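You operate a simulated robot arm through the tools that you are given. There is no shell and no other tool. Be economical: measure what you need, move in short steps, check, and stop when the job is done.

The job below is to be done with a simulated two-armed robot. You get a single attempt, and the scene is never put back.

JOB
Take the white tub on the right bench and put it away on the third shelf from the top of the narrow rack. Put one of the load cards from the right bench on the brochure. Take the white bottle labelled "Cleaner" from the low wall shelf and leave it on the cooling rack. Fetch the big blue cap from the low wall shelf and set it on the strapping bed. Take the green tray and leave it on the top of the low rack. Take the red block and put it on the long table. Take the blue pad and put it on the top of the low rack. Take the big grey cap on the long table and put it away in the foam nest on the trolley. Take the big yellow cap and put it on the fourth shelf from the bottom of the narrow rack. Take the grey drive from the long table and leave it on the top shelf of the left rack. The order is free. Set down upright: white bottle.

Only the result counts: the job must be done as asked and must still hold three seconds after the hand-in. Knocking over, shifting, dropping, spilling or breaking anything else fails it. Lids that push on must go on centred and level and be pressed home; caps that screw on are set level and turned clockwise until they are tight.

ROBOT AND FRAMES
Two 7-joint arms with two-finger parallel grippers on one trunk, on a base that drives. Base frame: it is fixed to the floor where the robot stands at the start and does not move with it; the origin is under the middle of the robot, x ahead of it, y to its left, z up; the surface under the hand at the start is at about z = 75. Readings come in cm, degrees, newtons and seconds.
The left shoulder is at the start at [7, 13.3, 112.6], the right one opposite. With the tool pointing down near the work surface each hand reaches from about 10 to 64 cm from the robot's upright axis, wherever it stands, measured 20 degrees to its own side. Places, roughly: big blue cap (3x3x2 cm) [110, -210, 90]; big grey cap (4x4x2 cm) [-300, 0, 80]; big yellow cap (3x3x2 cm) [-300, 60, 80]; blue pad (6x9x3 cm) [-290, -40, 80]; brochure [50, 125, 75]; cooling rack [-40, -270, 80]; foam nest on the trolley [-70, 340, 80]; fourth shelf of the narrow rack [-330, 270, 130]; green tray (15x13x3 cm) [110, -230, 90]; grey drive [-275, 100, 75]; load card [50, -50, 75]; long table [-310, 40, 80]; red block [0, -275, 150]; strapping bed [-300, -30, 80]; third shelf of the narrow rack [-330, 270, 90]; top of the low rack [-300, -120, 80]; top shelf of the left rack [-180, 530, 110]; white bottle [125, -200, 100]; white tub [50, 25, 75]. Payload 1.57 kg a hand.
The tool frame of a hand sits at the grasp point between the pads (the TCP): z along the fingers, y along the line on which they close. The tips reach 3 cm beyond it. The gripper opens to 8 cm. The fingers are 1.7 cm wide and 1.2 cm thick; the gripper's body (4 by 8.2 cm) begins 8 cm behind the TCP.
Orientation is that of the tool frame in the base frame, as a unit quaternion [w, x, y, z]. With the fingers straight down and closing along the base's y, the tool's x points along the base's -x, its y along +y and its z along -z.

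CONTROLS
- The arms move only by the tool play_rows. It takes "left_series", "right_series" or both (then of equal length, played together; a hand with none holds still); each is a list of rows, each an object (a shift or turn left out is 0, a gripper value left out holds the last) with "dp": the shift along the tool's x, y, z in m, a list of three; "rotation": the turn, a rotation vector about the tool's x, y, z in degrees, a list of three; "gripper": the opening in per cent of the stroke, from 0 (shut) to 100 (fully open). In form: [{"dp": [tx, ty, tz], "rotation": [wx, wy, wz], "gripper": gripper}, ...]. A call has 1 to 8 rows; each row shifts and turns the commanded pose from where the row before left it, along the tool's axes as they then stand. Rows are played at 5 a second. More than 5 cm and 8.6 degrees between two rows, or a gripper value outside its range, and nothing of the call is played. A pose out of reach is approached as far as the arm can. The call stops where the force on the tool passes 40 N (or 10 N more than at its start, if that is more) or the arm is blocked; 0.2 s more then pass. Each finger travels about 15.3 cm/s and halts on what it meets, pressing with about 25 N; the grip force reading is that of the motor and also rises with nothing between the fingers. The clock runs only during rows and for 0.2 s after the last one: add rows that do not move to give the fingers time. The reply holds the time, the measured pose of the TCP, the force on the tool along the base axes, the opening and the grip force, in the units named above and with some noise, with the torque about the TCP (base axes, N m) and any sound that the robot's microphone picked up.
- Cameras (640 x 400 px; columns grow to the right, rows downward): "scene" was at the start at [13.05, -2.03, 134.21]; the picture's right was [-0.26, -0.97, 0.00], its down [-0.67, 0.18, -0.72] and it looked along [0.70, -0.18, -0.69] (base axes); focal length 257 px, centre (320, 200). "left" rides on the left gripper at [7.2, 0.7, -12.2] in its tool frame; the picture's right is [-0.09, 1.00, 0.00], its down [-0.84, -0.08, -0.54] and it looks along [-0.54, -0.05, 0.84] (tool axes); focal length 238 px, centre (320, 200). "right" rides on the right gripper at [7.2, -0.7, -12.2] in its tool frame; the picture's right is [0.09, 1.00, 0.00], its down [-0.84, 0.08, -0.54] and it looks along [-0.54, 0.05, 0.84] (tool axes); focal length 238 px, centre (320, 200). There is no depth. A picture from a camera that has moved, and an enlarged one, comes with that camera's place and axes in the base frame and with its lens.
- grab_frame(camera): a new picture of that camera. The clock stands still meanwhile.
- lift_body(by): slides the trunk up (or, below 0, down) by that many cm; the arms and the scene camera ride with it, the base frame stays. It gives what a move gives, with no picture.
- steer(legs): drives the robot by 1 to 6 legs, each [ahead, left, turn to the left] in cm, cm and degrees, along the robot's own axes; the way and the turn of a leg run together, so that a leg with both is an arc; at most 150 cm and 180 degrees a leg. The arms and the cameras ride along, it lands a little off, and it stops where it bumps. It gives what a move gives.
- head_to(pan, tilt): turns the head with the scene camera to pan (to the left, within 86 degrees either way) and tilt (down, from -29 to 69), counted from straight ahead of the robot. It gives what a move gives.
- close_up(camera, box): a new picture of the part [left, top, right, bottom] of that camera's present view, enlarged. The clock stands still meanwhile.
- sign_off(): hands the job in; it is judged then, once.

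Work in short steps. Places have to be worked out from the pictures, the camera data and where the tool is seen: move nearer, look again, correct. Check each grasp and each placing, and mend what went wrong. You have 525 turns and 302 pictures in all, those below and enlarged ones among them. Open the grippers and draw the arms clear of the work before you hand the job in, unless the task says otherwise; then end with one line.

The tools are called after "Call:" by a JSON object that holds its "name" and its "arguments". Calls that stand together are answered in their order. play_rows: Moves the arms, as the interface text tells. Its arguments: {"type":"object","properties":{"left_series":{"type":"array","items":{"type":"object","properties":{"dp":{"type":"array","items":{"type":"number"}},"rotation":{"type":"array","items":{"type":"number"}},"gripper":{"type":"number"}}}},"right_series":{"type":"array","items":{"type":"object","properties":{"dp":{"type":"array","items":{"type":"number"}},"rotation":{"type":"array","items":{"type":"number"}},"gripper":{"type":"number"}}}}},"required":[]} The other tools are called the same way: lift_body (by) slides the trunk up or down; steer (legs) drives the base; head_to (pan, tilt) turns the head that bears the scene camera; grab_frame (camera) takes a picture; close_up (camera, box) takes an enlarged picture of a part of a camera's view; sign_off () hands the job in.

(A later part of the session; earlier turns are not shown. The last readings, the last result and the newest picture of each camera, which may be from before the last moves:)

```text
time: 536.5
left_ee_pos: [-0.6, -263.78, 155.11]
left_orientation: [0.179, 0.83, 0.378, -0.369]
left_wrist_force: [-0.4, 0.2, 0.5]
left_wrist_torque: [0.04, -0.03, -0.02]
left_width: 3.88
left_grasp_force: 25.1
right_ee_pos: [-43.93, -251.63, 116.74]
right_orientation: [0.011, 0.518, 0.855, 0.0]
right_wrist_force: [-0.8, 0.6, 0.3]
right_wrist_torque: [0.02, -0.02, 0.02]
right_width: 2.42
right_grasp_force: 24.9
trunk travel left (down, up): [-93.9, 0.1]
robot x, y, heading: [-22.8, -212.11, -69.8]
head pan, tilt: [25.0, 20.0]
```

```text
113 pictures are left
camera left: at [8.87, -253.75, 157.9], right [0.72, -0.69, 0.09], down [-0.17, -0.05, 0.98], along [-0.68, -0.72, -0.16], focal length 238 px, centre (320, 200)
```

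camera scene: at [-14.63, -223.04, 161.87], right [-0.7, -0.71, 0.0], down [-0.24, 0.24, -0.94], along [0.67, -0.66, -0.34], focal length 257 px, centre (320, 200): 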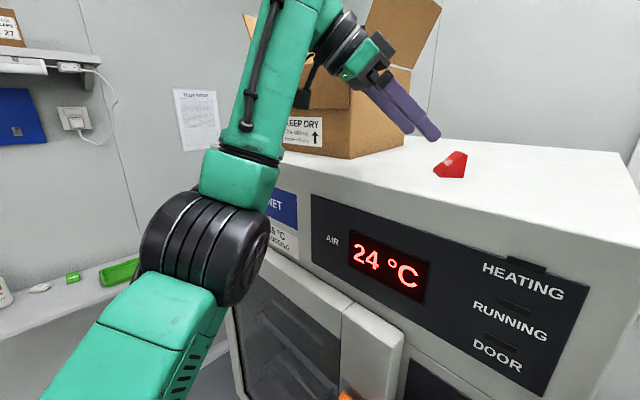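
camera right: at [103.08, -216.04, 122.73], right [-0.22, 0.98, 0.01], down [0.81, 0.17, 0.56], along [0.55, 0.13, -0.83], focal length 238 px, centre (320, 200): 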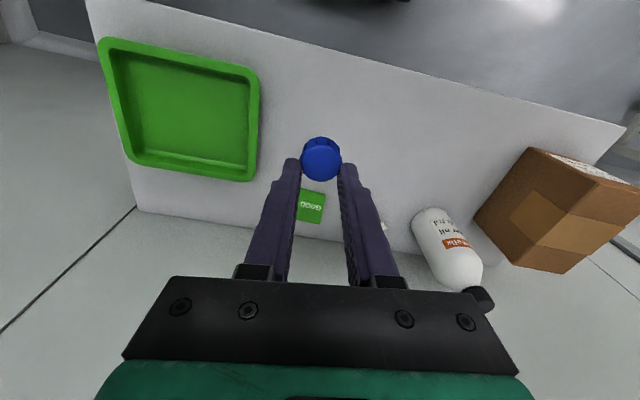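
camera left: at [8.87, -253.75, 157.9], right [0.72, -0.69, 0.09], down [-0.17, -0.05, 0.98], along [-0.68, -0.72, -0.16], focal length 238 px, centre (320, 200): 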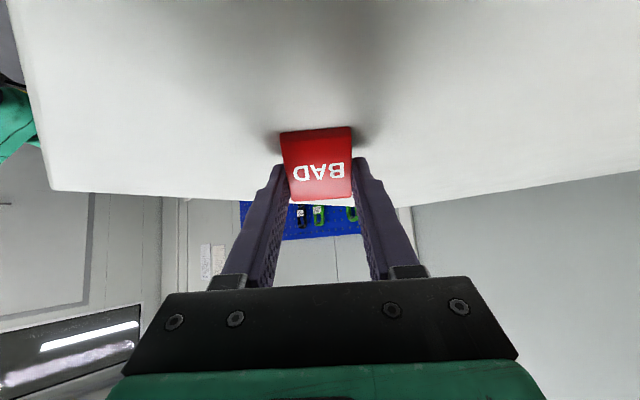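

Gripped (3.9 cm). I draw it back up along the tool axis.

Call:
{"name": "play_rows", "arguments": {"left_series": [{"dp": [-0.01, 0, -0.02]}, {"dp": [0, 0, -0.03]}, {"dp": [0, 0, -0.03]}, {"dp": [0, -0.02, 0]}, {"dp": [0, 0, 0]}]}}

Call:
{"name": "grab_frame", "arguments": {"camera": "left"}}

```text
time: 537.7
left_ee_pos: [1.24, -258.56, 161.11]
left_orientation: [0.179, 0.83, 0.379, -0.368]
left_wrist_force: [-0.6, -0.1, -0.1]
left_wrist_torque: [0.05, -0.02, 0.02]
left_width: 3.89
left_grasp_force: 24.9
right_ee_pos: [-43.89, -251.77, 116.61]
right_orientation: [0.011, 0.518, 0.855, 0.001]
right_wrist_force: [-0.2, 0.0, -0.1]
right_wrist_torque: [0.01, 0.03, 0.02]
right_width: 2.47
right_grasp_force: 25.2
trunk travel left (down, up): [-93.9, 0.1]
robot x, y, heading: [-22.61, -211.96, -69.6]
head pan, tilt: [25.0, 20.0]
```

```text
112 pictures are left
camera left: at [10.75, -248.53, 163.93], right [0.72, -0.69, 0.09], down [-0.17, -0.05, 0.98], along [-0.68, -0.72, -0.16], focal length 238 px, centre (320, 200)
```

left: 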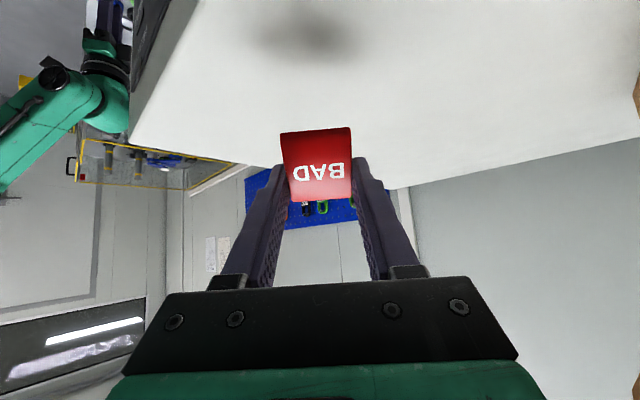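

The block is held. I back off, turn to face the long-table side and drive there for the strapping bed first.

Call:
{"name": "steer", "arguments": {"legs": [[-45, 0, 0], [0, 0, -110], [145, 0, 0], [0, -112, 0]]}}

Call:
{"name": "head_to", "arguments": {"pan": -10, "tilt": 40}}

Call:
{"name": "grab_frame", "arguments": {"camera": "scene"}}

```text
time: 557.2
left_ee_pos: [-236.82, -64.22, 161.19]
left_orientation: [-0.199, 0.787, -0.461, -0.359]
left_wrist_force: [1.0, 0.1, -0.6]
left_wrist_torque: [-0.02, -0.01, -0.04]
left_width: 3.88
left_grasp_force: 24.8
right_ee_pos: [-215.13, -24.06, 116.6]
right_orientation: [0.008, 0.998, 0.066, -0.009]
right_wrist_force: [0.6, -1.8, -0.2]
right_wrist_torque: [-0.02, 0.01, 0.02]
right_width: 2.46
right_grasp_force: 24.9
trunk travel left (down, up): [-93.9, 0.1]
robot x, y, heading: [-185.03, -57.09, -179.4]
head pan, tilt: [25.0, 20.0]
```

```text
time: 558.2
left_ee_pos: [-236.72, -63.99, 161.23]
left_orientation: [-0.198, 0.788, -0.461, -0.358]
left_wrist_force: [-0.2, -0.6, -0.1]
left_wrist_torque: [-0.02, -0.01, -0.02]
left_width: 3.88
left_grasp_force: 25.3
right_ee_pos: [-215.09, -24.02, 116.62]
right_orientation: [0.007, 0.998, 0.067, -0.009]
right_wrist_force: [0.0, -0.3, -0.6]
right_wrist_torque: [-0.01, 0.02, -0.02]
right_width: 2.47
right_grasp_force: 25.1
trunk travel left (down, up): [-93.9, 0.1]
robot x, y, heading: [-184.44, -56.79, -179.3]
head pan, tilt: [-10.0, 40.0]
```

```text
111 pictures are left
camera scene: at [-198.18, -55.51, 158.72], right [0.16, 0.99, 0.0], down [0.63, -0.11, -0.77], along [-0.76, 0.13, -0.64], focal length 257 px, centre (320, 200)
```

scene: 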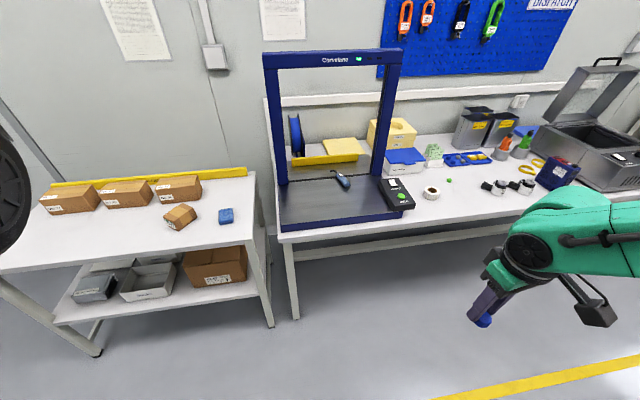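

I extend the right hand, pull the left hand back a little, and drive up to the strapping bed.

Call:
{"name": "play_rows", "arguments": {"left_series": [{"dp": [0.0128, -0.0347, -0.0152]}, {"dp": [0.0128, -0.0347, -0.0152]}, {"dp": [0, 0, 0]}, {"dp": [0, 0, 0]}, {"dp": [0, 0, 0]}, {"dp": [0, 0, 0]}, {"dp": [0, 0, 0]}], "right_series": [{"dp": [-0.0325, 0.032, 0]}, {"dp": [-0.0325, 0.032, 0]}, {"dp": [-0.0325, 0.032, 0]}, {"dp": [-0.0325, 0.032, 0]}, {"dp": [-0.0325, 0.032, 0]}, {"dp": [-0.0325, 0.032, 0]}, {"dp": [0, 0, 0]}]}}

Call:
{"name": "steer", "arguments": {"legs": [[52, 0, -0.7]]}}

Call:
{"name": "grab_frame", "arguments": {"camera": "right"}}

Call:
{"name": "grab_frame", "arguments": {"camera": "scene"}}

```text
time: 559.8
left_ee_pos: [-228.81, -64.04, 161.01]
left_orientation: [-0.198, 0.787, -0.461, -0.358]
left_wrist_force: [-1.5, 0.0, -0.5]
left_wrist_torque: [-0.01, -0.03, 0.0]
left_width: 3.88
left_grasp_force: 24.5
right_ee_pos: [-231.88, -45.49, 117.07]
right_orientation: [0.009, 0.998, 0.067, -0.008]
right_wrist_force: [0.7, -0.9, -0.2]
right_wrist_torque: [0.0, -0.02, 0.0]
right_width: 2.46
right_grasp_force: 25.3
trunk travel left (down, up): [-93.9, 0.1]
robot x, y, heading: [-184.93, -56.95, -179.6]
head pan, tilt: [-10.0, 40.0]
```

```text
time: 562.9
left_ee_pos: [-280.75, -63.87, 161.36]
left_orientation: [-0.2, 0.784, -0.465, -0.358]
left_wrist_force: [0.2, 0.8, -0.7]
left_wrist_torque: [0.03, 0.02, 0.01]
left_width: 3.86
left_grasp_force: 25.1
right_ee_pos: [-283.62, -45.37, 117.26]
right_orientation: [0.008, 0.998, 0.062, -0.01]
right_wrist_force: [0.5, 0.1, 0.2]
right_wrist_torque: [0.04, 0.01, 0.0]
right_width: 2.45
right_grasp_force: 24.6
trunk travel left (down, up): [-93.9, 0.1]
robot x, y, heading: [-237.11, -57.44, 179.8]
head pan, tilt: [-10.0, 40.0]
```

```text
110 pictures are left
camera right: at [-276.48, -43.51, 129.33], right [0.22, -0.98, 0.01], down [-0.81, -0.17, 0.56], along [-0.55, -0.13, -0.83], focal length 238 px, centre (320, 200)
```

right: 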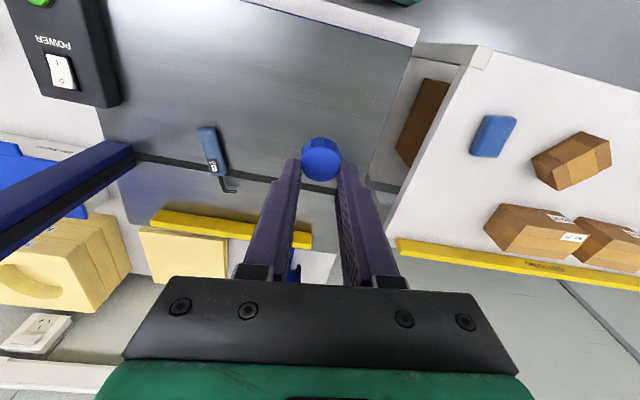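

```text
109 pictures are left
camera scene: at [-250.1, -55.61, 158.74], right [0.17, 0.98, 0.0], down [0.63, -0.11, -0.77], along [-0.76, 0.13, -0.64], focal length 257 px, centre (320, 200)
```

scene: 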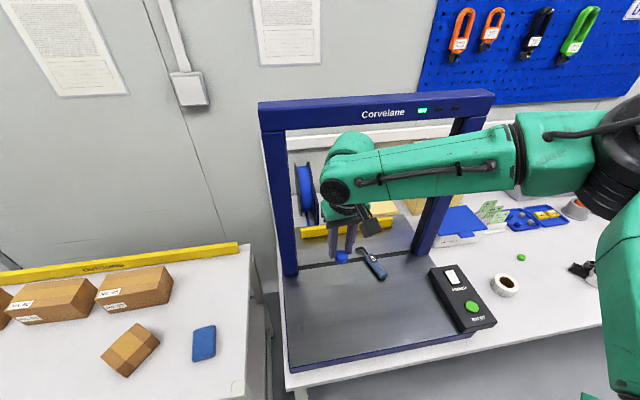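

The spot below is open bed surface. I lower the trunk 26 cm, then feel for contact.

Call:
{"name": "lift_body", "arguments": {"by": -26}}

Call:
{"name": "play_rows", "arguments": {"right_series": [{"dp": [0, 0, 0.01]}, {"dp": [0, 0, 0.01]}, {"dp": [0, 0, 0]}]}}

Call:
{"name": "grab_frame", "arguments": {"camera": "right"}}

```text
time: 565.5
left_ee_pos: [-280.87, -63.98, 135.13]
left_orientation: [-0.2, 0.785, -0.464, -0.358]
left_wrist_force: [-0.3, -0.6, -0.3]
left_wrist_torque: [-0.01, 0.0, -0.02]
left_width: 3.87
left_grasp_force: 25.0
right_ee_pos: [-283.89, -45.29, 91.18]
right_orientation: [0.008, 0.998, 0.063, -0.01]
right_wrist_force: [1.1, 0.1, -0.2]
right_wrist_torque: [0.02, -0.03, -0.03]
right_width: 2.46
right_grasp_force: 24.4
trunk travel left (down, up): [-67.9, 26.1]
robot x, y, heading: [-236.78, -57.49, 179.8]
head pan, tilt: [-10.0, 40.0]
```

```text
time: 566.3
left_ee_pos: [-281.04, -63.88, 135.18]
left_orientation: [-0.2, 0.785, -0.465, -0.357]
left_wrist_force: [-0.3, 0.5, -0.1]
left_wrist_torque: [-0.03, -0.01, 0.03]
left_width: 3.89
left_grasp_force: 25.7
right_ee_pos: [-283.99, -45.33, 89.18]
right_orientation: [0.007, 0.998, 0.063, -0.009]
right_wrist_force: [-0.6, 0.6, 0.0]
right_wrist_torque: [0.03, -0.01, -0.02]
right_width: 2.45
right_grasp_force: 24.6
trunk travel left (down, up): [-67.9, 26.1]
robot x, y, heading: [-237.11, -56.97, 179.9]
head pan, tilt: [-10.0, 40.0]
```

```text
108 pictures are left
camera right: at [-276.74, -43.52, 101.3], right [0.22, -0.98, 0.01], down [-0.81, -0.17, 0.56], along [-0.54, -0.13, -0.83], focal length 238 px, centre (320, 200)
```

right: 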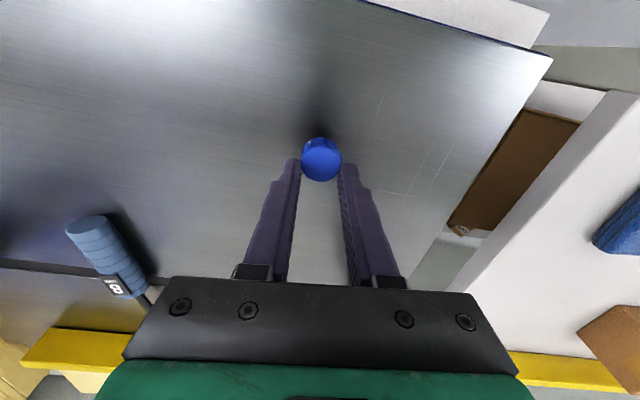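

Call:
{"name": "play_rows", "arguments": {"right_series": [{"dp": [0, 0, 0.01]}, {"dp": [0, 0, 0.01]}, {"dp": [0, 0, 0.006]}, {"dp": [0, 0, 0]}]}}

```text
time: 567.3
left_ee_pos: [-280.79, -63.91, 135.22]
left_orientation: [-0.2, 0.784, -0.465, -0.358]
left_wrist_force: [-0.1, 0.9, -0.5]
left_wrist_torque: [0.0, 0.01, 0.0]
left_width: 3.9
left_grasp_force: 24.8
right_ee_pos: [-284.05, -45.29, 86.75]
right_orientation: [0.007, 0.998, 0.063, -0.012]
right_wrist_force: [-2.5, 1.5, 13.0]
right_wrist_torque: [0.12, 0.04, 0.01]
right_width: 2.44
right_grasp_force: 25.2
trunk travel left (down, up): [-67.9, 26.1]
robot x, y, heading: [-236.97, -57.2, 179.8]
head pan, tilt: [-10.0, 40.0]
```

Contact (13 N): the cap is on the bed. I open and rise.

Call:
{"name": "play_rows", "arguments": {"right_series": [{"gripper": 60}, {"gripper": 60}, {"gripper": 60}, {"dp": [0, 0, -0.03]}, {"dp": [0, 0, -0.04]}, {"dp": [0, 0, -0.04]}, {"dp": [0, 0, 0]}]}}

Call:
{"name": "grab_frame", "arguments": {"camera": "right"}}

```text
time: 568.9
left_ee_pos: [-281.04, -63.9, 135.11]
left_orientation: [-0.199, 0.786, -0.465, -0.357]
left_wrist_force: [0.5, 0.3, 0.0]
left_wrist_torque: [0.03, -0.03, 0.01]
left_width: 3.89
left_grasp_force: 25.1
right_ee_pos: [-283.71, -45.24, 97.62]
right_orientation: [0.007, 0.998, 0.063, -0.009]
right_wrist_force: [-0.1, -0.4, 0.3]
right_wrist_torque: [0.02, -0.01, -0.01]
right_width: 4.82
right_grasp_force: 0.0
trunk travel left (down, up): [-67.9, 26.1]
robot x, y, heading: [-237.14, -57.27, 179.7]
head pan, tilt: [-10.0, 40.0]
```

```text
107 pictures are left
camera right: at [-276.54, -43.42, 109.67], right [0.22, -0.98, 0.01], down [-0.81, -0.17, 0.56], along [-0.54, -0.13, -0.83], focal length 238 px, centre (320, 200)
```

right: 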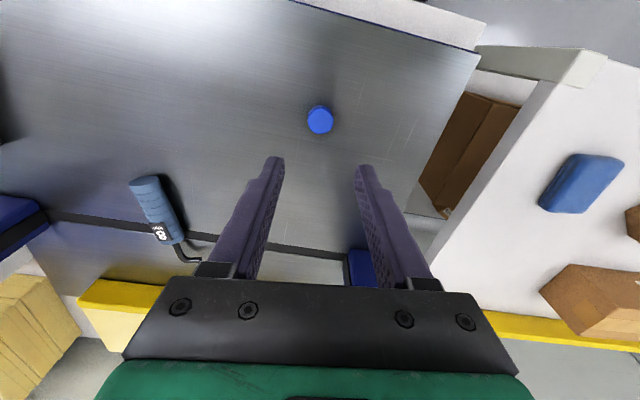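

The blue cap is on the strapping bed. Now the block: I move along to the open part of the long table (y ≈ 30).

Call:
{"name": "steer", "arguments": {"legs": [[-22, 0, 0], [0, -96, 0], [20, 0, 0]]}}

Call:
{"name": "play_rows", "arguments": {"left_series": [{"dp": [0.029, 0.005, 0.027]}, {"dp": [0.029, 0.005, 0.027]}, {"dp": [0.029, 0.005, 0.027]}, {"dp": [0.029, 0.005, 0.027]}, {"dp": [0.029, 0.005, 0.027]}, {"dp": [0.029, 0.005, 0.027]}, {"dp": [0.029, 0.005, 0.027]}, {"dp": [0, 0, 0]}]}}

Call:
{"name": "head_to", "arguments": {"pan": 8, "tilt": 45}}

Call:
{"name": "grab_frame", "arguments": {"camera": "scene"}}

Call:
{"name": "grab_frame", "arguments": {"camera": "left"}}

```text
time: 576.4
left_ee_pos: [-279.01, 31.84, 135.32]
left_orientation: [-0.198, 0.786, -0.462, -0.36]
left_wrist_force: [0.0, -0.6, -0.5]
left_wrist_torque: [0.0, -0.01, -0.01]
left_width: 3.89
left_grasp_force: 25.1
right_ee_pos: [-281.78, 50.43, 97.59]
right_orientation: [0.007, 0.998, 0.066, -0.01]
right_wrist_force: [-0.1, -0.2, -0.5]
right_wrist_torque: [-0.02, 0.02, 0.0]
right_width: 4.81
right_grasp_force: 0.1
trunk travel left (down, up): [-67.9, 26.1]
robot x, y, heading: [-235.28, 39.3, -179.5]
head pan, tilt: [-10.0, 40.0]
```

```text
time: 578.2
left_ee_pos: [-282.83, 30.44, 107.53]
left_orientation: [-0.199, 0.786, -0.462, -0.359]
left_wrist_force: [0.2, 0.1, 0.3]
left_wrist_torque: [-0.03, 0.0, 0.02]
left_width: 3.9
left_grasp_force: 24.9
right_ee_pos: [-282.05, 50.55, 97.56]
right_orientation: [0.008, 0.998, 0.067, -0.01]
right_wrist_force: [-0.3, -0.4, 0.1]
right_wrist_torque: [-0.01, -0.01, 0.02]
right_width: 4.79
right_grasp_force: 0.0
trunk travel left (down, up): [-67.9, 26.1]
robot x, y, heading: [-235.01, 39.16, -179.9]
head pan, tilt: [-10.0, 40.0]
```

```text
time: 579.0
left_ee_pos: [-282.82, 30.34, 107.57]
left_orientation: [-0.198, 0.787, -0.462, -0.358]
left_wrist_force: [-0.1, -0.8, -0.6]
left_wrist_torque: [0.0, 0.0, 0.02]
left_width: 3.87
left_grasp_force: 25.0
right_ee_pos: [-281.99, 50.52, 97.49]
right_orientation: [0.007, 0.998, 0.066, -0.008]
right_wrist_force: [0.7, -0.1, 0.7]
right_wrist_torque: [-0.02, 0.01, 0.02]
right_width: 4.81
right_grasp_force: 0.0
trunk travel left (down, up): [-67.9, 26.1]
robot x, y, heading: [-235.15, 38.88, -179.6]
head pan, tilt: [8.0, 45.0]
```

```text
106 pictures are left
camera scene: at [-248.25, 37.75, 131.99], right [-0.14, 0.99, 0.0], down [0.7, 0.1, -0.71], along [-0.7, -0.1, -0.71], focal length 257 px, centre (320, 200)
```

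scene: 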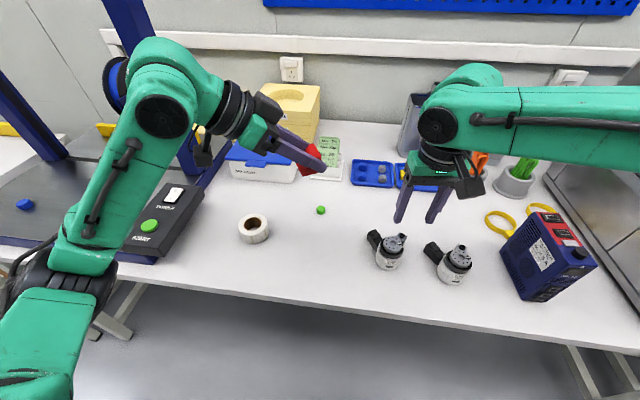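

```text
105 pictures are left
camera left: at [-276.51, 17.91, 110.28], right [-0.9, -0.44, 0.09], down [0.01, 0.18, 0.98], along [-0.45, 0.88, -0.16], focal length 238 px, centre (320, 200)
```

left: 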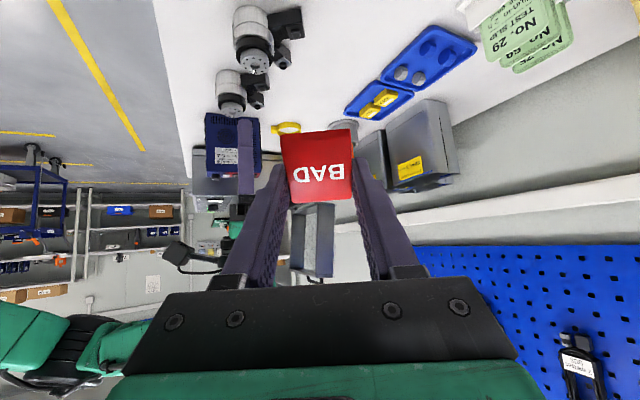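

The landing place near (-283, 31) is clear. I raise the right hand above the motors and lower the block by arm.

Call:
{"name": "play_rows", "arguments": {"left_series": [{"dp": [0.0224, 0, 0.02]}, {"dp": [0.0224, 0, 0.02]}, {"dp": [0.0224, 0, 0.02]}, {"dp": [0.0224, 0, 0.02]}, {"dp": [0.0224, 0, 0.02]}, {"dp": [0.0224, 0, 0.02]}, {"dp": [0, 0, 0]}], "right_series": [{"dp": [0, 0, -0.03]}, {"dp": [0, 0, -0.03]}, {"dp": [0, 0, -0.03]}, {"dp": [0, 0, 0]}, {"dp": [0, 0, 0]}, {"dp": [0, 0, 0]}, {"dp": [0, 0, 0]}]}}

Call:
{"name": "grab_frame", "arguments": {"camera": "left"}}

Call:
{"name": "grab_frame", "arguments": {"camera": "scene"}}

```text
time: 580.6
left_ee_pos: [-283.35, 30.38, 89.48]
left_orientation: [-0.199, 0.786, -0.463, -0.358]
left_wrist_force: [0.0, 0.3, -0.2]
left_wrist_torque: [0.0, -0.03, 0.03]
left_width: 3.88
left_grasp_force: 25.3
right_ee_pos: [-281.87, 50.77, 106.7]
right_orientation: [0.008, 0.998, 0.066, -0.009]
right_wrist_force: [-0.1, -0.1, 0.0]
right_wrist_torque: [0.0, 0.04, 0.0]
right_width: 4.82
right_grasp_force: 0.1
trunk travel left (down, up): [-67.9, 26.1]
robot x, y, heading: [-235.33, 38.54, -179.9]
head pan, tilt: [8.0, 45.0]
```

```text
104 pictures are left
camera left: at [-276.93, 17.83, 92.23], right [-0.9, -0.44, 0.09], down [0.01, 0.18, 0.98], along [-0.45, 0.88, -0.16], focal length 238 px, centre (320, 200)
```

left: 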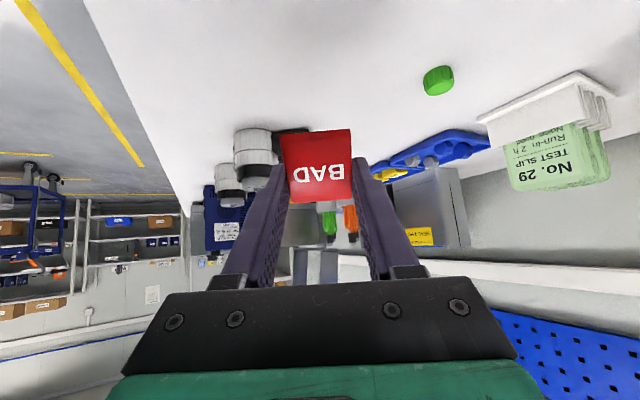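

```text
103 pictures are left
camera scene: at [-248.25, 37.76, 131.98], right [-0.14, 0.99, 0.0], down [0.7, 0.1, -0.71], along [-0.7, -0.1, -0.71], focal length 257 px, centre (320, 200)
```

scene: 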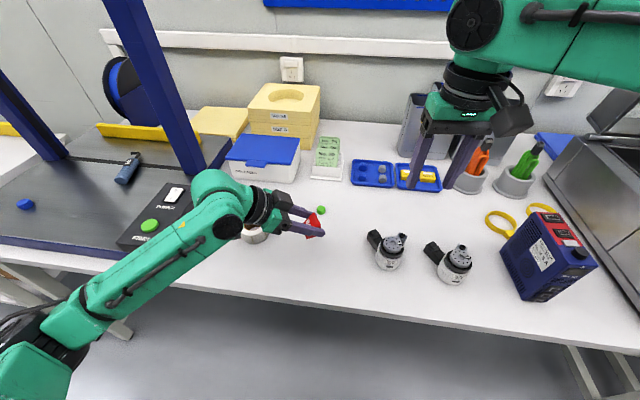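

Call:
{"name": "play_rows", "arguments": {"left_series": [{"dp": [0.0187, 0, 0.0167]}, {"dp": [0.0187, 0, 0.0167]}, {"dp": [0, 0, 0]}]}}

Call:
{"name": "lift_body", "arguments": {"by": -2.5}}

Call:
{"name": "lift_body", "arguments": {"by": -0.7}}

Call:
{"name": "grab_frame", "arguments": {"camera": "left"}}

```text
time: 581.4
left_ee_pos: [-283.27, 30.32, 84.49]
left_orientation: [-0.199, 0.786, -0.463, -0.358]
left_wrist_force: [-0.3, 0.1, 0.1]
left_wrist_torque: [-0.05, 0.0, -0.02]
left_width: 3.88
left_grasp_force: 24.8
right_ee_pos: [-281.74, 50.7, 106.57]
right_orientation: [0.007, 0.998, 0.067, -0.009]
right_wrist_force: [0.3, -0.6, 0.2]
right_wrist_torque: [0.0, 0.04, 0.01]
right_width: 4.81
right_grasp_force: 0.1
trunk travel left (down, up): [-67.9, 26.1]
robot x, y, heading: [-235.23, 38.84, -179.7]
head pan, tilt: [8.0, 45.0]
```

```text
time: 582.1
left_ee_pos: [-283.34, 30.18, 82.1]
left_orientation: [-0.2, 0.786, -0.462, -0.359]
left_wrist_force: [0.7, -0.7, -0.1]
left_wrist_torque: [-0.01, 0.0, -0.03]
left_width: 3.9
left_grasp_force: 24.8
right_ee_pos: [-281.78, 50.75, 104.13]
right_orientation: [0.007, 0.998, 0.067, -0.01]
right_wrist_force: [-0.1, -0.4, -0.3]
right_wrist_torque: [0.03, -0.01, -0.01]
right_width: 4.78
right_grasp_force: 0.0
trunk travel left (down, up): [-65.4, 28.6]
robot x, y, heading: [-235.63, 38.98, -179.8]
head pan, tilt: [8.0, 45.0]
```

```text
time: 582.7
left_ee_pos: [-283.33, 30.28, 81.39]
left_orientation: [-0.199, 0.786, -0.462, -0.358]
left_wrist_force: [0.3, 0.4, -0.7]
left_wrist_torque: [0.0, 0.0, 0.03]
left_width: 3.88
left_grasp_force: 24.5
right_ee_pos: [-281.75, 50.71, 103.3]
right_orientation: [0.007, 0.998, 0.067, -0.009]
right_wrist_force: [0.1, -0.2, -0.1]
right_wrist_torque: [0.01, -0.01, 0.0]
right_width: 4.8
right_grasp_force: 0.0
trunk travel left (down, up): [-64.7, 29.3]
robot x, y, heading: [-234.96, 39.23, -179.6]
head pan, tilt: [8.0, 45.0]
```

```text
102 pictures are left
camera left: at [-277.03, 17.78, 84.11], right [-0.9, -0.44, 0.09], down [0.01, 0.18, 0.98], along [-0.45, 0.88, -0.16], focal length 238 px, centre (320, 200)
```

left: 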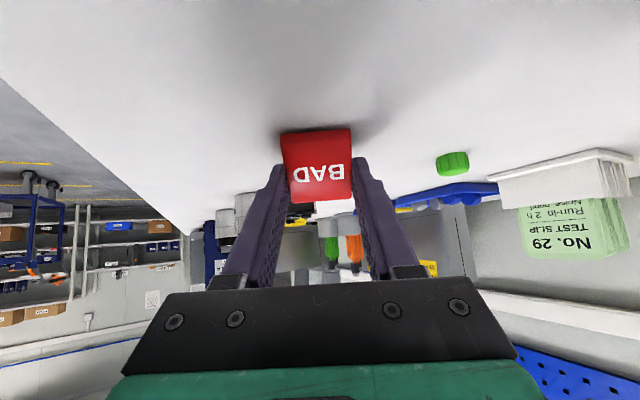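

Call:
{"name": "lift_body", "arguments": {"by": -0.5}}

Call:
{"name": "play_rows", "arguments": {"left_series": [{"gripper": 75}, {"gripper": 75}, {"gripper": 75}, {"dp": [0, 0, -0.02]}, {"dp": [0, 0, -0.03]}, {"dp": [0, 0, -0.03]}, {"dp": [0, 0, -0.03]}, {"dp": [0, 0, 0]}]}}

Call:
{"name": "grab_frame", "arguments": {"camera": "left"}}

```text
time: 583.2
left_ee_pos: [-283.39, 30.28, 81.14]
left_orientation: [-0.198, 0.785, -0.462, -0.361]
left_wrist_force: [-1.3, 0.2, 8.7]
left_wrist_torque: [0.0, -0.18, 0.0]
left_width: 3.86
left_grasp_force: 25.0
right_ee_pos: [-281.71, 50.7, 102.9]
right_orientation: [0.008, 0.998, 0.066, -0.01]
right_wrist_force: [0.6, -0.1, 0.1]
right_wrist_torque: [0.01, -0.03, -0.02]
right_width: 4.8
right_grasp_force: 0.0
trunk travel left (down, up): [-64.2, 29.8]
robot x, y, heading: [-235.35, 39.35, -179.7]
head pan, tilt: [8.0, 45.0]
```

```text
time: 585.0
left_ee_pos: [-279.32, 23.21, 88.33]
left_orientation: [-0.199, 0.786, -0.463, -0.358]
left_wrist_force: [0.5, -1.0, -0.9]
left_wrist_torque: [-0.01, -0.02, 0.0]
left_width: 6.02
left_grasp_force: 0.1
right_ee_pos: [-281.83, 50.68, 102.9]
right_orientation: [0.008, 0.998, 0.066, -0.008]
right_wrist_force: [-0.2, 0.3, -0.3]
right_wrist_torque: [-0.02, -0.01, 0.03]
right_width: 4.79
right_grasp_force: 0.2
trunk travel left (down, up): [-64.2, 29.8]
robot x, y, heading: [-235.58, 38.72, -179.8]
head pan, tilt: [8.0, 45.0]
```

```text
101 pictures are left
camera left: at [-272.95, 10.7, 90.99], right [-0.9, -0.44, 0.09], down [0.01, 0.18, 0.98], along [-0.45, 0.88, -0.16], focal length 238 px, centre (320, 200)
```

left: 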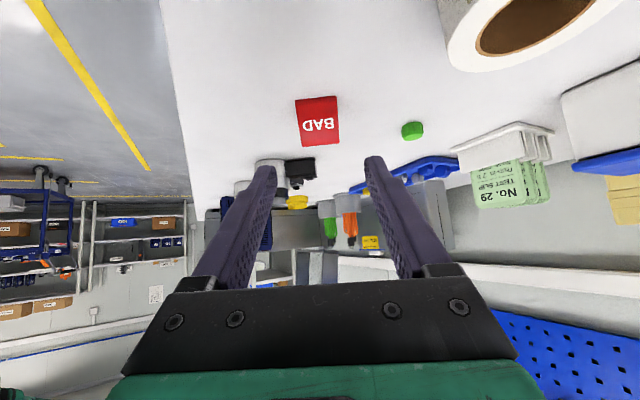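

The red block is on the long table. Last is the green tray. I straighten the left hand and drive back to the wall shelf.

Call:
{"name": "steer", "arguments": {"legs": [[-50, 0, 0], [0, 110, 0], [0, 107, 0], [0, 0, 180], [130, 0, 0], [110, 0, 0]]}}

Call:
{"name": "play_rows", "arguments": {"left_series": [{"dp": [-0.02, 0, -0.02], "rotation": [0, 8.4, 0]}, {"dp": [-0.02, 0, -0.02], "rotation": [0, 8.4, 0]}, {"dp": [-0.01, 0, -0.02], "rotation": [0, 8.4, 0]}, {"dp": [0, 0, -0.02], "rotation": [0, 8.4, 0]}, {"dp": [0, 0, -0.02], "rotation": [0, 8.4, 0]}, {"dp": [0, 0, -0.02], "rotation": [0, 6, 0]}, {"dp": [0, 0, 0]}]}}

Call:
{"name": "head_to", "arguments": {"pan": -20, "tilt": 35}}

Call:
{"name": "grab_frame", "arguments": {"camera": "scene"}}

```text
time: 614.1
left_ee_pos: [22.61, -157.54, 89.06]
left_orientation: [0.367, 0.439, 0.799, -0.186]
left_wrist_force: [-1.0, 0.0, 0.4]
left_wrist_torque: [-0.01, 0.0, -0.02]
left_width: 6.0
left_grasp_force: 0.0
right_ee_pos: [26.88, -184.63, 103.78]
right_orientation: [0.02, -0.102, 0.994, 0.017]
right_wrist_force: [-1.2, 0.4, 0.4]
right_wrist_torque: [0.04, 0.04, 0.03]
right_width: 4.8
right_grasp_force: 0.0
trunk travel left (down, up): [-64.2, 29.8]
robot x, y, heading: [-18.35, -174.67, 4.2]
head pan, tilt: [8.0, 45.0]
stopped in leg 6: the robot was blocked; the commanded pose is now the measured one
```

```text
time: 615.3
left_ee_pos: [14.73, -143.43, 98.38]
left_orientation: [0.027, 0.42, 0.907, 0.022]
left_wrist_force: [-0.4, -6.0, 11.3]
left_wrist_torque: [0.62, 0.02, 0.06]
left_width: 5.98
left_grasp_force: 0.0
right_ee_pos: [26.58, -171.65, 98.44]
right_orientation: [-0.032, -0.218, 0.974, 0.045]
right_wrist_force: [-2.6, -2.1, 0.8]
right_wrist_torque: [0.2, -0.27, -0.05]
right_width: 4.78
right_grasp_force: 0.1
trunk travel left (down, up): [-64.2, 29.8]
robot x, y, heading: [-22.68, -168.06, 18.5]
head pan, tilt: [8.0, 45.0]
stopped in row 6 (right hand): the arm was blocked; the commanded pose is now the measured one
```

```text
time: 616.3
left_ee_pos: [12.56, -134.12, 98.79]
left_orientation: [0.029, 0.343, 0.939, 0.006]
left_wrist_force: [-2.8, -8.3, 24.5]
left_wrist_torque: [0.93, -0.19, 0.12]
left_width: 6.0
left_grasp_force: 0.1
right_ee_pos: [28.02, -162.1, 99.95]
right_orientation: [-0.018, -0.236, 0.97, 0.052]
right_wrist_force: [-2.2, -1.1, 0.1]
right_wrist_torque: [0.21, -0.17, -0.04]
right_width: 4.78
right_grasp_force: 0.1
trunk travel left (down, up): [-64.2, 29.8]
robot x, y, heading: [-22.9, -163.49, 23.4]
head pan, tilt: [-20.0, 35.0]
```

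```text
100 pictures are left
camera scene: at [-13.74, -167.11, 130.71], right [0.06, -1.0, -0.05], down [-0.54, 0.01, -0.84], along [0.84, 0.08, -0.54], focal length 257 px, centre (320, 200)
```

scene: 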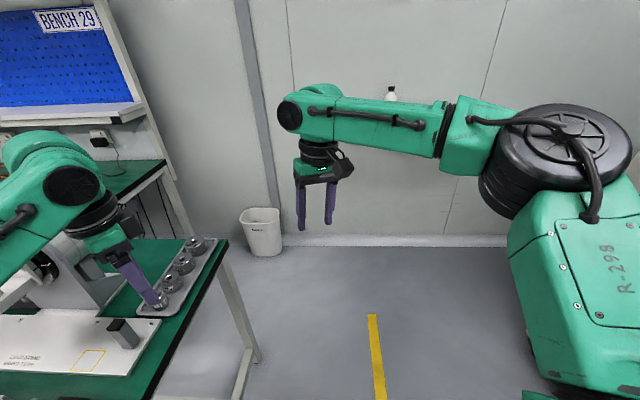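

The left fingers are pressing on the weights table. I raise the left hand straight up at once.

Call:
{"name": "play_rows", "arguments": {"left_series": [{"dp": [0, 0, -0.02]}, {"dp": [0, 0, -0.03]}, {"dp": [0, 0, -0.03]}, {"dp": [0, 0, -0.03]}, {"dp": [0, 0, 0]}]}}

Call:
{"name": "grab_frame", "arguments": {"camera": "scene"}}

Call:
{"name": "grab_frame", "arguments": {"camera": "left"}}

```text
time: 617.5
left_ee_pos: [18.7, -139.39, 107.33]
left_orientation: [0.025, 0.406, 0.913, -0.027]
left_wrist_force: [-1.0, 0.8, 0.3]
left_wrist_torque: [-0.05, -0.04, 0.0]
left_width: 6.0
left_grasp_force: 0.0
right_ee_pos: [29.8, -167.71, 99.83]
right_orientation: [-0.016, -0.193, 0.981, 0.01]
right_wrist_force: [-0.9, 0.1, -0.3]
right_wrist_torque: [-0.05, -0.05, 0.0]
right_width: 4.8
right_grasp_force: 0.1
trunk travel left (down, up): [-64.2, 29.8]
robot x, y, heading: [-20.85, -168.03, 15.1]
head pan, tilt: [-20.0, 35.0]
```

```text
99 pictures are left
camera scene: at [-8.05, -166.57, 129.85], right [-0.09, -1.0, 0.01], down [-0.57, 0.04, -0.82], along [0.82, -0.07, -0.57], focal length 257 px, centre (320, 200)
```

scene: 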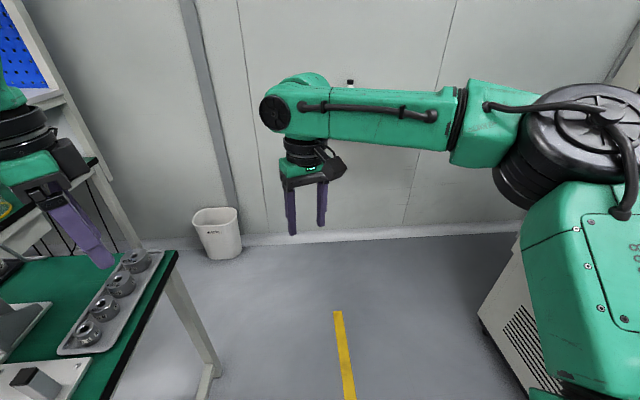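

```text
98 pictures are left
camera left: at [14.13, -132.92, 118.89], right [0.8, 0.6, -0.02], down [0.49, -0.63, 0.6], along [0.35, -0.49, -0.8], focal length 238 px, centre (320, 200)
```

left: 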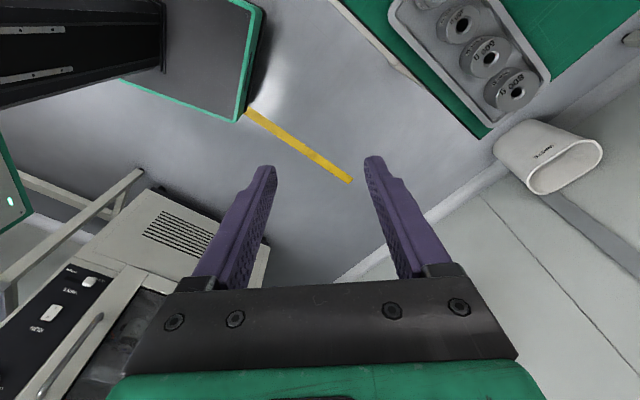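

The left elbow had met the weights table. I back away, straighten the heading, and inspect that table.

Call:
{"name": "steer", "arguments": {"legs": [[-25, 0, 0], [0, 0, -15]]}}

Call:
{"name": "head_to", "arguments": {"pan": 25, "tilt": 30}}

Call:
{"name": "grab_frame", "arguments": {"camera": "scene"}}

```text
time: 620.2
left_ee_pos: [1.4, -157.79, 107.24]
left_orientation: [0.018, 0.522, 0.852, -0.027]
left_wrist_force: [0.1, 0.0, -0.3]
left_wrist_torque: [-0.01, 0.0, 0.02]
left_width: 5.99
left_grasp_force: 0.0
right_ee_pos: [4.77, -187.88, 99.34]
right_orientation: [-0.019, -0.061, 0.998, 0.015]
right_wrist_force: [-0.8, 0.2, 0.1]
right_wrist_torque: [0.0, -0.01, -0.01]
right_width: 4.75
right_grasp_force: 0.0
trunk travel left (down, up): [-64.2, 29.8]
robot x, y, heading: [-44.65, -174.07, -0.2]
head pan, tilt: [-20.0, 35.0]
```

```text
time: 621.3
left_ee_pos: [1.42, -157.9, 107.21]
left_orientation: [0.017, 0.522, 0.852, -0.028]
left_wrist_force: [0.3, -0.6, 0.0]
left_wrist_torque: [0.04, 0.0, 0.01]
left_width: 5.99
left_grasp_force: 0.1
right_ee_pos: [4.74, -187.83, 99.39]
right_orientation: [-0.018, -0.062, 0.998, 0.016]
right_wrist_force: [-0.3, -0.4, -0.2]
right_wrist_torque: [0.03, -0.02, -0.01]
right_width: 4.79
right_grasp_force: 0.1
trunk travel left (down, up): [-64.2, 29.8]
robot x, y, heading: [-45.05, -174.42, 0.2]
head pan, tilt: [25.0, 30.0]
```

```text
97 pictures are left
camera scene: at [-31.51, -170.4, 130.54], right [0.42, -0.91, 0.0], down [-0.45, -0.21, -0.87], along [0.79, 0.36, -0.5], focal length 257 px, centre (320, 200)
```

scene: 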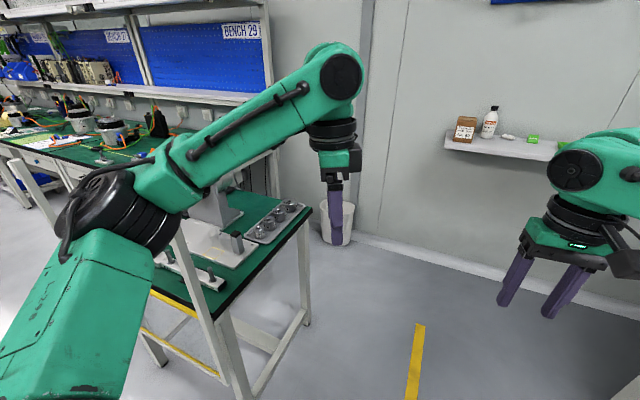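

Call:
{"name": "close_up", "arguments": {"camera": "scene", "box": [130, 180, 330, 305]}}

```text
3.20 times, centred on (230, 242) of scene
camera zoom: at [-31.51, -170.4, 130.54], right [0.42, -0.91, 0.0], down [-0.45, -0.21, -0.87], along [0.79, 0.36, -0.5], focal length 821 px, centre (608, 64)
```

zoom: 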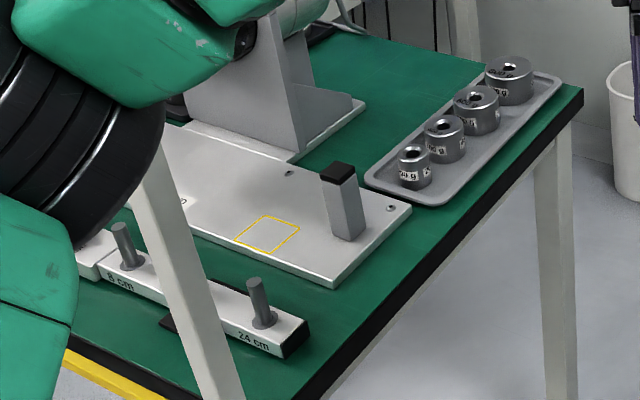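

Nothing there is out of place. I unwind the left hand's yaw, shift right to y ≈ -186, raise the trunk and go on to the wall shelf.

Call:
{"name": "play_rows", "arguments": {"left_series": [{"dp": [0, -0.01, -0.01], "rotation": [0, 0, -8.4]}, {"dp": [0, -0.01, -0.01], "rotation": [0, 0, -8.4]}, {"dp": [0, -0.01, -0.01], "rotation": [0, 0, -8.4]}, {"dp": [0, 0, -0.01], "rotation": [0, 0, -8.4]}, {"dp": [0, 0, 0], "rotation": [0, 0, -8.4]}, {"dp": [0, 0, 0]}]}}

Call:
{"name": "lift_body", "arguments": {"by": 14}}

Call:
{"name": "steer", "arguments": {"legs": [[0, -10, 0], [60, 0, 0], [45, 0, 0]]}}

Call:
{"name": "head_to", "arguments": {"pan": -25, "tilt": 35}}

Call:
{"name": "grab_frame", "arguments": {"camera": "scene"}}

```text
time: 622.7
left_ee_pos: [-1.01, -159.33, 111.25]
left_orientation: [0.007, 0.181, 0.983, -0.031]
left_wrist_force: [-0.5, -0.9, -0.2]
left_wrist_torque: [-0.02, -0.05, -0.01]
left_width: 5.98
left_grasp_force: 0.1
right_ee_pos: [4.69, -187.98, 99.37]
right_orientation: [-0.018, -0.061, 0.998, 0.016]
right_wrist_force: [-1.0, -0.3, -0.2]
right_wrist_torque: [0.01, 0.04, 0.02]
right_width: 4.77
right_grasp_force: 0.0
trunk travel left (down, up): [-64.2, 29.8]
robot x, y, heading: [-44.72, -174.24, -0.4]
head pan, tilt: [25.0, 30.0]
```

```text
time: 624.4
left_ee_pos: [-0.95, -159.4, 125.31]
left_orientation: [0.007, 0.183, 0.983, -0.032]
left_wrist_force: [0.0, 0.2, 0.4]
left_wrist_torque: [-0.05, -0.02, -0.02]
left_width: 5.98
left_grasp_force: 0.0
right_ee_pos: [4.8, -187.86, 113.42]
right_orientation: [-0.018, -0.062, 0.998, 0.016]
right_wrist_force: [-0.5, 0.2, -0.1]
right_wrist_torque: [0.0, -0.02, -0.04]
right_width: 4.77
right_grasp_force: 0.1
trunk travel left (down, up): [-78.2, 15.8]
robot x, y, heading: [-45.36, -174.18, 0.2]
head pan, tilt: [25.0, 30.0]
```

```text
time: 630.8
left_ee_pos: [103.38, -169.05, 125.28]
left_orientation: [0.008, 0.18, 0.983, -0.031]
left_wrist_force: [-0.8, 0.0, -0.1]
left_wrist_torque: [0.02, -0.01, 0.01]
left_width: 6.01
left_grasp_force: 0.2
right_ee_pos: [109.4, -197.59, 113.47]
right_orientation: [-0.018, -0.063, 0.998, 0.017]
right_wrist_force: [0.2, 0.4, 0.1]
right_wrist_torque: [0.0, 0.03, 0.01]
right_width: 4.83
right_grasp_force: 0.1
trunk travel left (down, up): [-78.2, 15.8]
robot x, y, heading: [60.21, -184.4, 0.3]
head pan, tilt: [25.0, 30.0]
```

```text
time: 632.0
left_ee_pos: [103.63, -169.03, 125.32]
left_orientation: [0.008, 0.181, 0.983, -0.033]
left_wrist_force: [0.7, 0.0, 0.3]
left_wrist_torque: [0.01, 0.03, 0.04]
left_width: 5.99
left_grasp_force: 0.1
right_ee_pos: [109.55, -197.6, 113.28]
right_orientation: [-0.019, -0.063, 0.998, 0.016]
right_wrist_force: [0.1, 0.3, 1.0]
right_wrist_torque: [-0.02, 0.0, 0.03]
right_width: 4.81
right_grasp_force: 0.0
trunk travel left (down, up): [-78.2, 15.8]
robot x, y, heading: [59.88, -184.14, 0.0]
head pan, tilt: [-25.0, 35.0]
```

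```text
95 pictures are left
camera scene: at [73.0, -187.78, 143.77], right [-0.42, -0.91, 0.0], down [-0.52, 0.24, -0.82], along [0.74, -0.34, -0.57], focal length 257 px, centre (320, 200)
```

scene: 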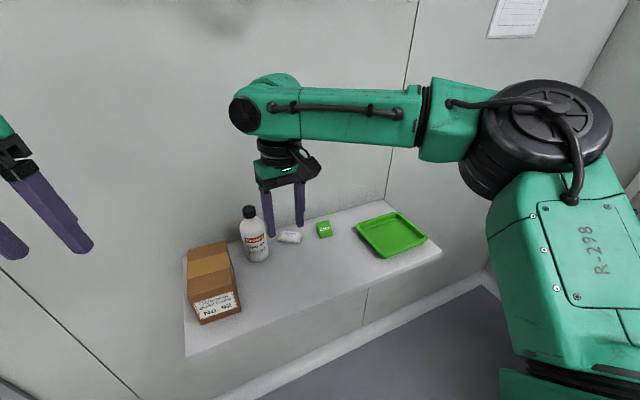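

The tray spans x 107–121, y -221…-236. I'll pinch its left wall with the right hand; I move into place and look.

Call:
{"name": "steer", "arguments": {"legs": [[0, -22, 0], [4, 0, 0]]}}

Call:
{"name": "play_rows", "arguments": {"right_series": [{"dp": [0, 0, 0.03], "gripper": 100}, {"dp": [0, 0, 0.03]}, {"dp": [0, 0, 0]}]}}

Call:
{"name": "grab_frame", "arguments": {"camera": "right"}}

Call:
{"name": "close_up", "arguments": {"camera": "scene", "box": [200, 200, 440, 350]}}

```text
time: 634.2
left_ee_pos: [106.85, -190.93, 125.63]
left_orientation: [0.011, 0.18, 0.983, -0.033]
left_wrist_force: [-1.1, -0.2, 0.5]
left_wrist_torque: [-0.04, -0.07, 0.0]
left_width: 6.01
left_grasp_force: 0.0
right_ee_pos: [112.89, -219.47, 113.8]
right_orientation: [-0.015, -0.064, 0.998, 0.015]
right_wrist_force: [0.2, 0.2, 0.1]
right_wrist_torque: [-0.05, -0.04, -0.01]
right_width: 4.81
right_grasp_force: 0.1
trunk travel left (down, up): [-78.2, 15.8]
robot x, y, heading: [63.84, -206.27, 0.2]
head pan, tilt: [-25.0, 35.0]
```

```text
time: 635.0
left_ee_pos: [107.81, -190.93, 125.33]
left_orientation: [0.008, 0.18, 0.983, -0.033]
left_wrist_force: [0.2, 0.5, 0.5]
left_wrist_torque: [0.02, 0.0, 0.0]
left_width: 5.99
left_grasp_force: 0.0
right_ee_pos: [113.49, -219.34, 107.26]
right_orientation: [-0.019, -0.064, 0.998, 0.017]
right_wrist_force: [0.9, -0.7, 0.1]
right_wrist_torque: [0.03, -0.01, 0.01]
right_width: 8.0
right_grasp_force: 0.0
trunk travel left (down, up): [-78.2, 15.8]
robot x, y, heading: [64.11, -206.22, 0.2]
head pan, tilt: [-25.0, 35.0]
```

```text
94 pictures are left
camera right: at [106.86, -221.2, 119.72], right [-0.22, 0.97, 0.04], down [0.84, 0.17, 0.52], along [0.5, 0.14, -0.86], focal length 238 px, centre (320, 200)
```

right: 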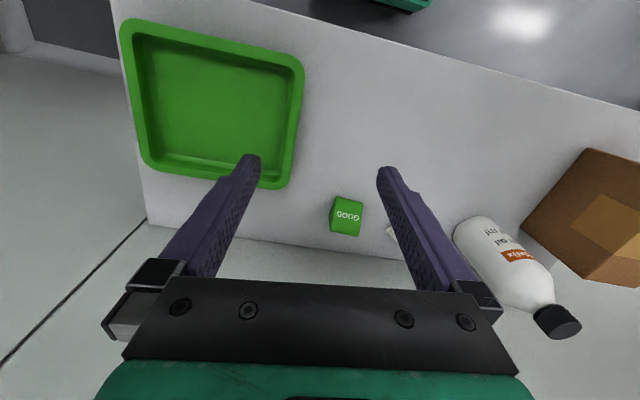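

```text
2.67 times, centred on (320, 275) of scene
camera zoom: at [77.17, -209.81, 143.76], right [-0.42, -0.91, 0.0], down [-0.52, 0.24, -0.82], along [0.74, -0.34, -0.57], focal length 684 px, centre (320, 0)
```

zoom: 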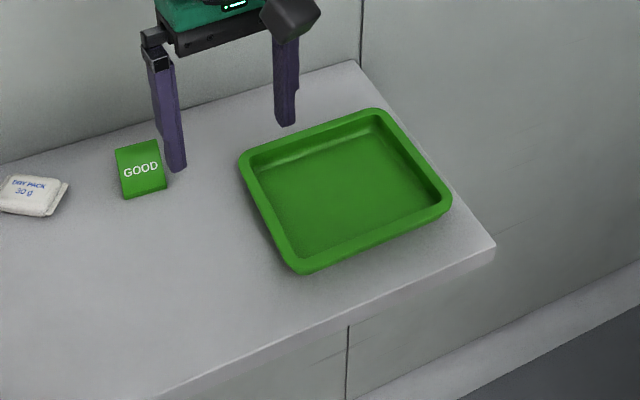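

The wall with its lip is about 2.5 cm wide around y -222.7. I set the opening to 75 %, centre over the wall, and descend.

Call:
{"name": "play_rows", "arguments": {"right_series": [{"dp": [0, -0.0343, 0], "gripper": 75}, {"dp": [0, 0, 0.03]}, {"dp": [0, 0, 0.03]}, {"dp": [0, 0, 0]}]}}

Call:
{"name": "grab_frame", "arguments": {"camera": "right"}}

```text
time: 636.0
left_ee_pos: [107.58, -191.14, 125.4]
left_orientation: [0.009, 0.18, 0.983, -0.031]
left_wrist_force: [-0.4, 0.3, 1.0]
left_wrist_torque: [0.03, 0.0, 0.01]
left_width: 5.99
left_grasp_force: 0.1
right_ee_pos: [113.52, -222.72, 101.32]
right_orientation: [-0.017, -0.065, 0.998, 0.016]
right_wrist_force: [0.4, 0.4, 0.0]
right_wrist_torque: [0.0, -0.03, 0.03]
right_width: 6.0
right_grasp_force: 0.0
trunk travel left (down, up): [-78.2, 15.8]
robot x, y, heading: [64.45, -206.12, 0.3]
head pan, tilt: [-25.0, 35.0]
```

```text
92 pictures are left
camera right: at [106.92, -224.56, 113.75], right [-0.22, 0.97, 0.04], down [0.84, 0.17, 0.52], along [0.5, 0.14, -0.86], focal length 238 px, centre (320, 200)
```

right: 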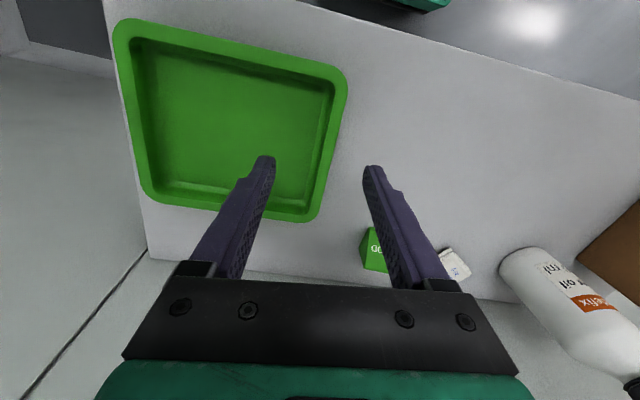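

The wall lies midway between the fingers. I lower the trunk 4.6 cm and close.

Call:
{"name": "lift_body", "arguments": {"by": -4.6}}

Call:
{"name": "grab_frame", "arguments": {"camera": "right"}}

```text
time: 636.8
left_ee_pos: [107.69, -191.08, 120.75]
left_orientation: [0.008, 0.18, 0.983, -0.032]
left_wrist_force: [0.4, -0.9, -0.8]
left_wrist_torque: [0.02, 0.0, -0.01]
left_width: 6.01
left_grasp_force: 0.2
right_ee_pos: [113.56, -222.63, 96.66]
right_orientation: [-0.018, -0.064, 0.998, 0.016]
right_wrist_force: [-0.8, 0.1, 0.3]
right_wrist_torque: [-0.01, -0.01, -0.01]
right_width: 5.99
right_grasp_force: 0.1
trunk travel left (down, up): [-73.6, 20.4]
robot x, y, heading: [63.89, -206.23, 0.3]
head pan, tilt: [-25.0, 35.0]
```

```text
91 pictures are left
camera right: at [106.96, -224.5, 109.16], right [-0.22, 0.97, 0.04], down [0.84, 0.17, 0.52], along [0.5, 0.14, -0.86], focal length 238 px, centre (320, 200)
```

right: 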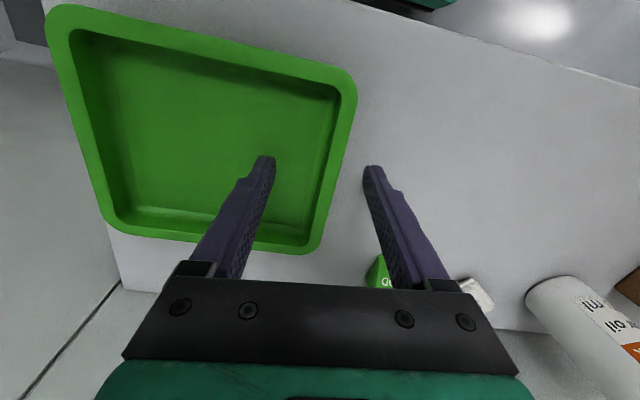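

Call:
{"name": "play_rows", "arguments": {"right_series": [{"gripper": 45}, {"gripper": 25}, {"gripper": 0}, {"gripper": 0}, {"gripper": 0}, {"dp": [0, 0, 0]}]}}

Call:
{"name": "grab_frame", "arguments": {"camera": "right"}}

```text
time: 638.2
left_ee_pos: [107.66, -191.08, 120.74]
left_orientation: [0.008, 0.181, 0.983, -0.033]
left_wrist_force: [-0.1, 0.7, -0.8]
left_wrist_torque: [0.02, -0.04, -0.01]
left_width: 6.02
left_grasp_force: 0.1
right_ee_pos: [113.63, -222.66, 96.65]
right_orientation: [-0.018, -0.064, 0.998, 0.017]
right_wrist_force: [-0.7, -0.2, 0.4]
right_wrist_torque: [-0.1, 0.01, -0.01]
right_width: 0.32
right_grasp_force: 24.3
trunk travel left (down, up): [-73.6, 20.4]
robot x, y, heading: [63.95, -206.37, 0.2]
head pan, tilt: [-25.0, 35.0]
```

```text
90 pictures are left
camera right: at [106.97, -224.5, 109.16], right [-0.22, 0.97, 0.04], down [0.84, 0.17, 0.52], along [0.5, 0.14, -0.86], focal length 238 px, centre (320, 200)
```

right: 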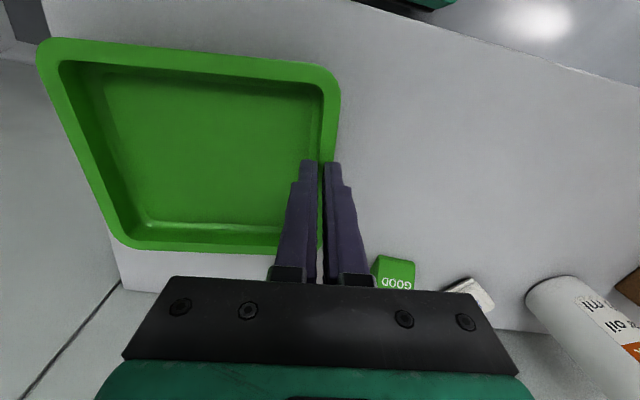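

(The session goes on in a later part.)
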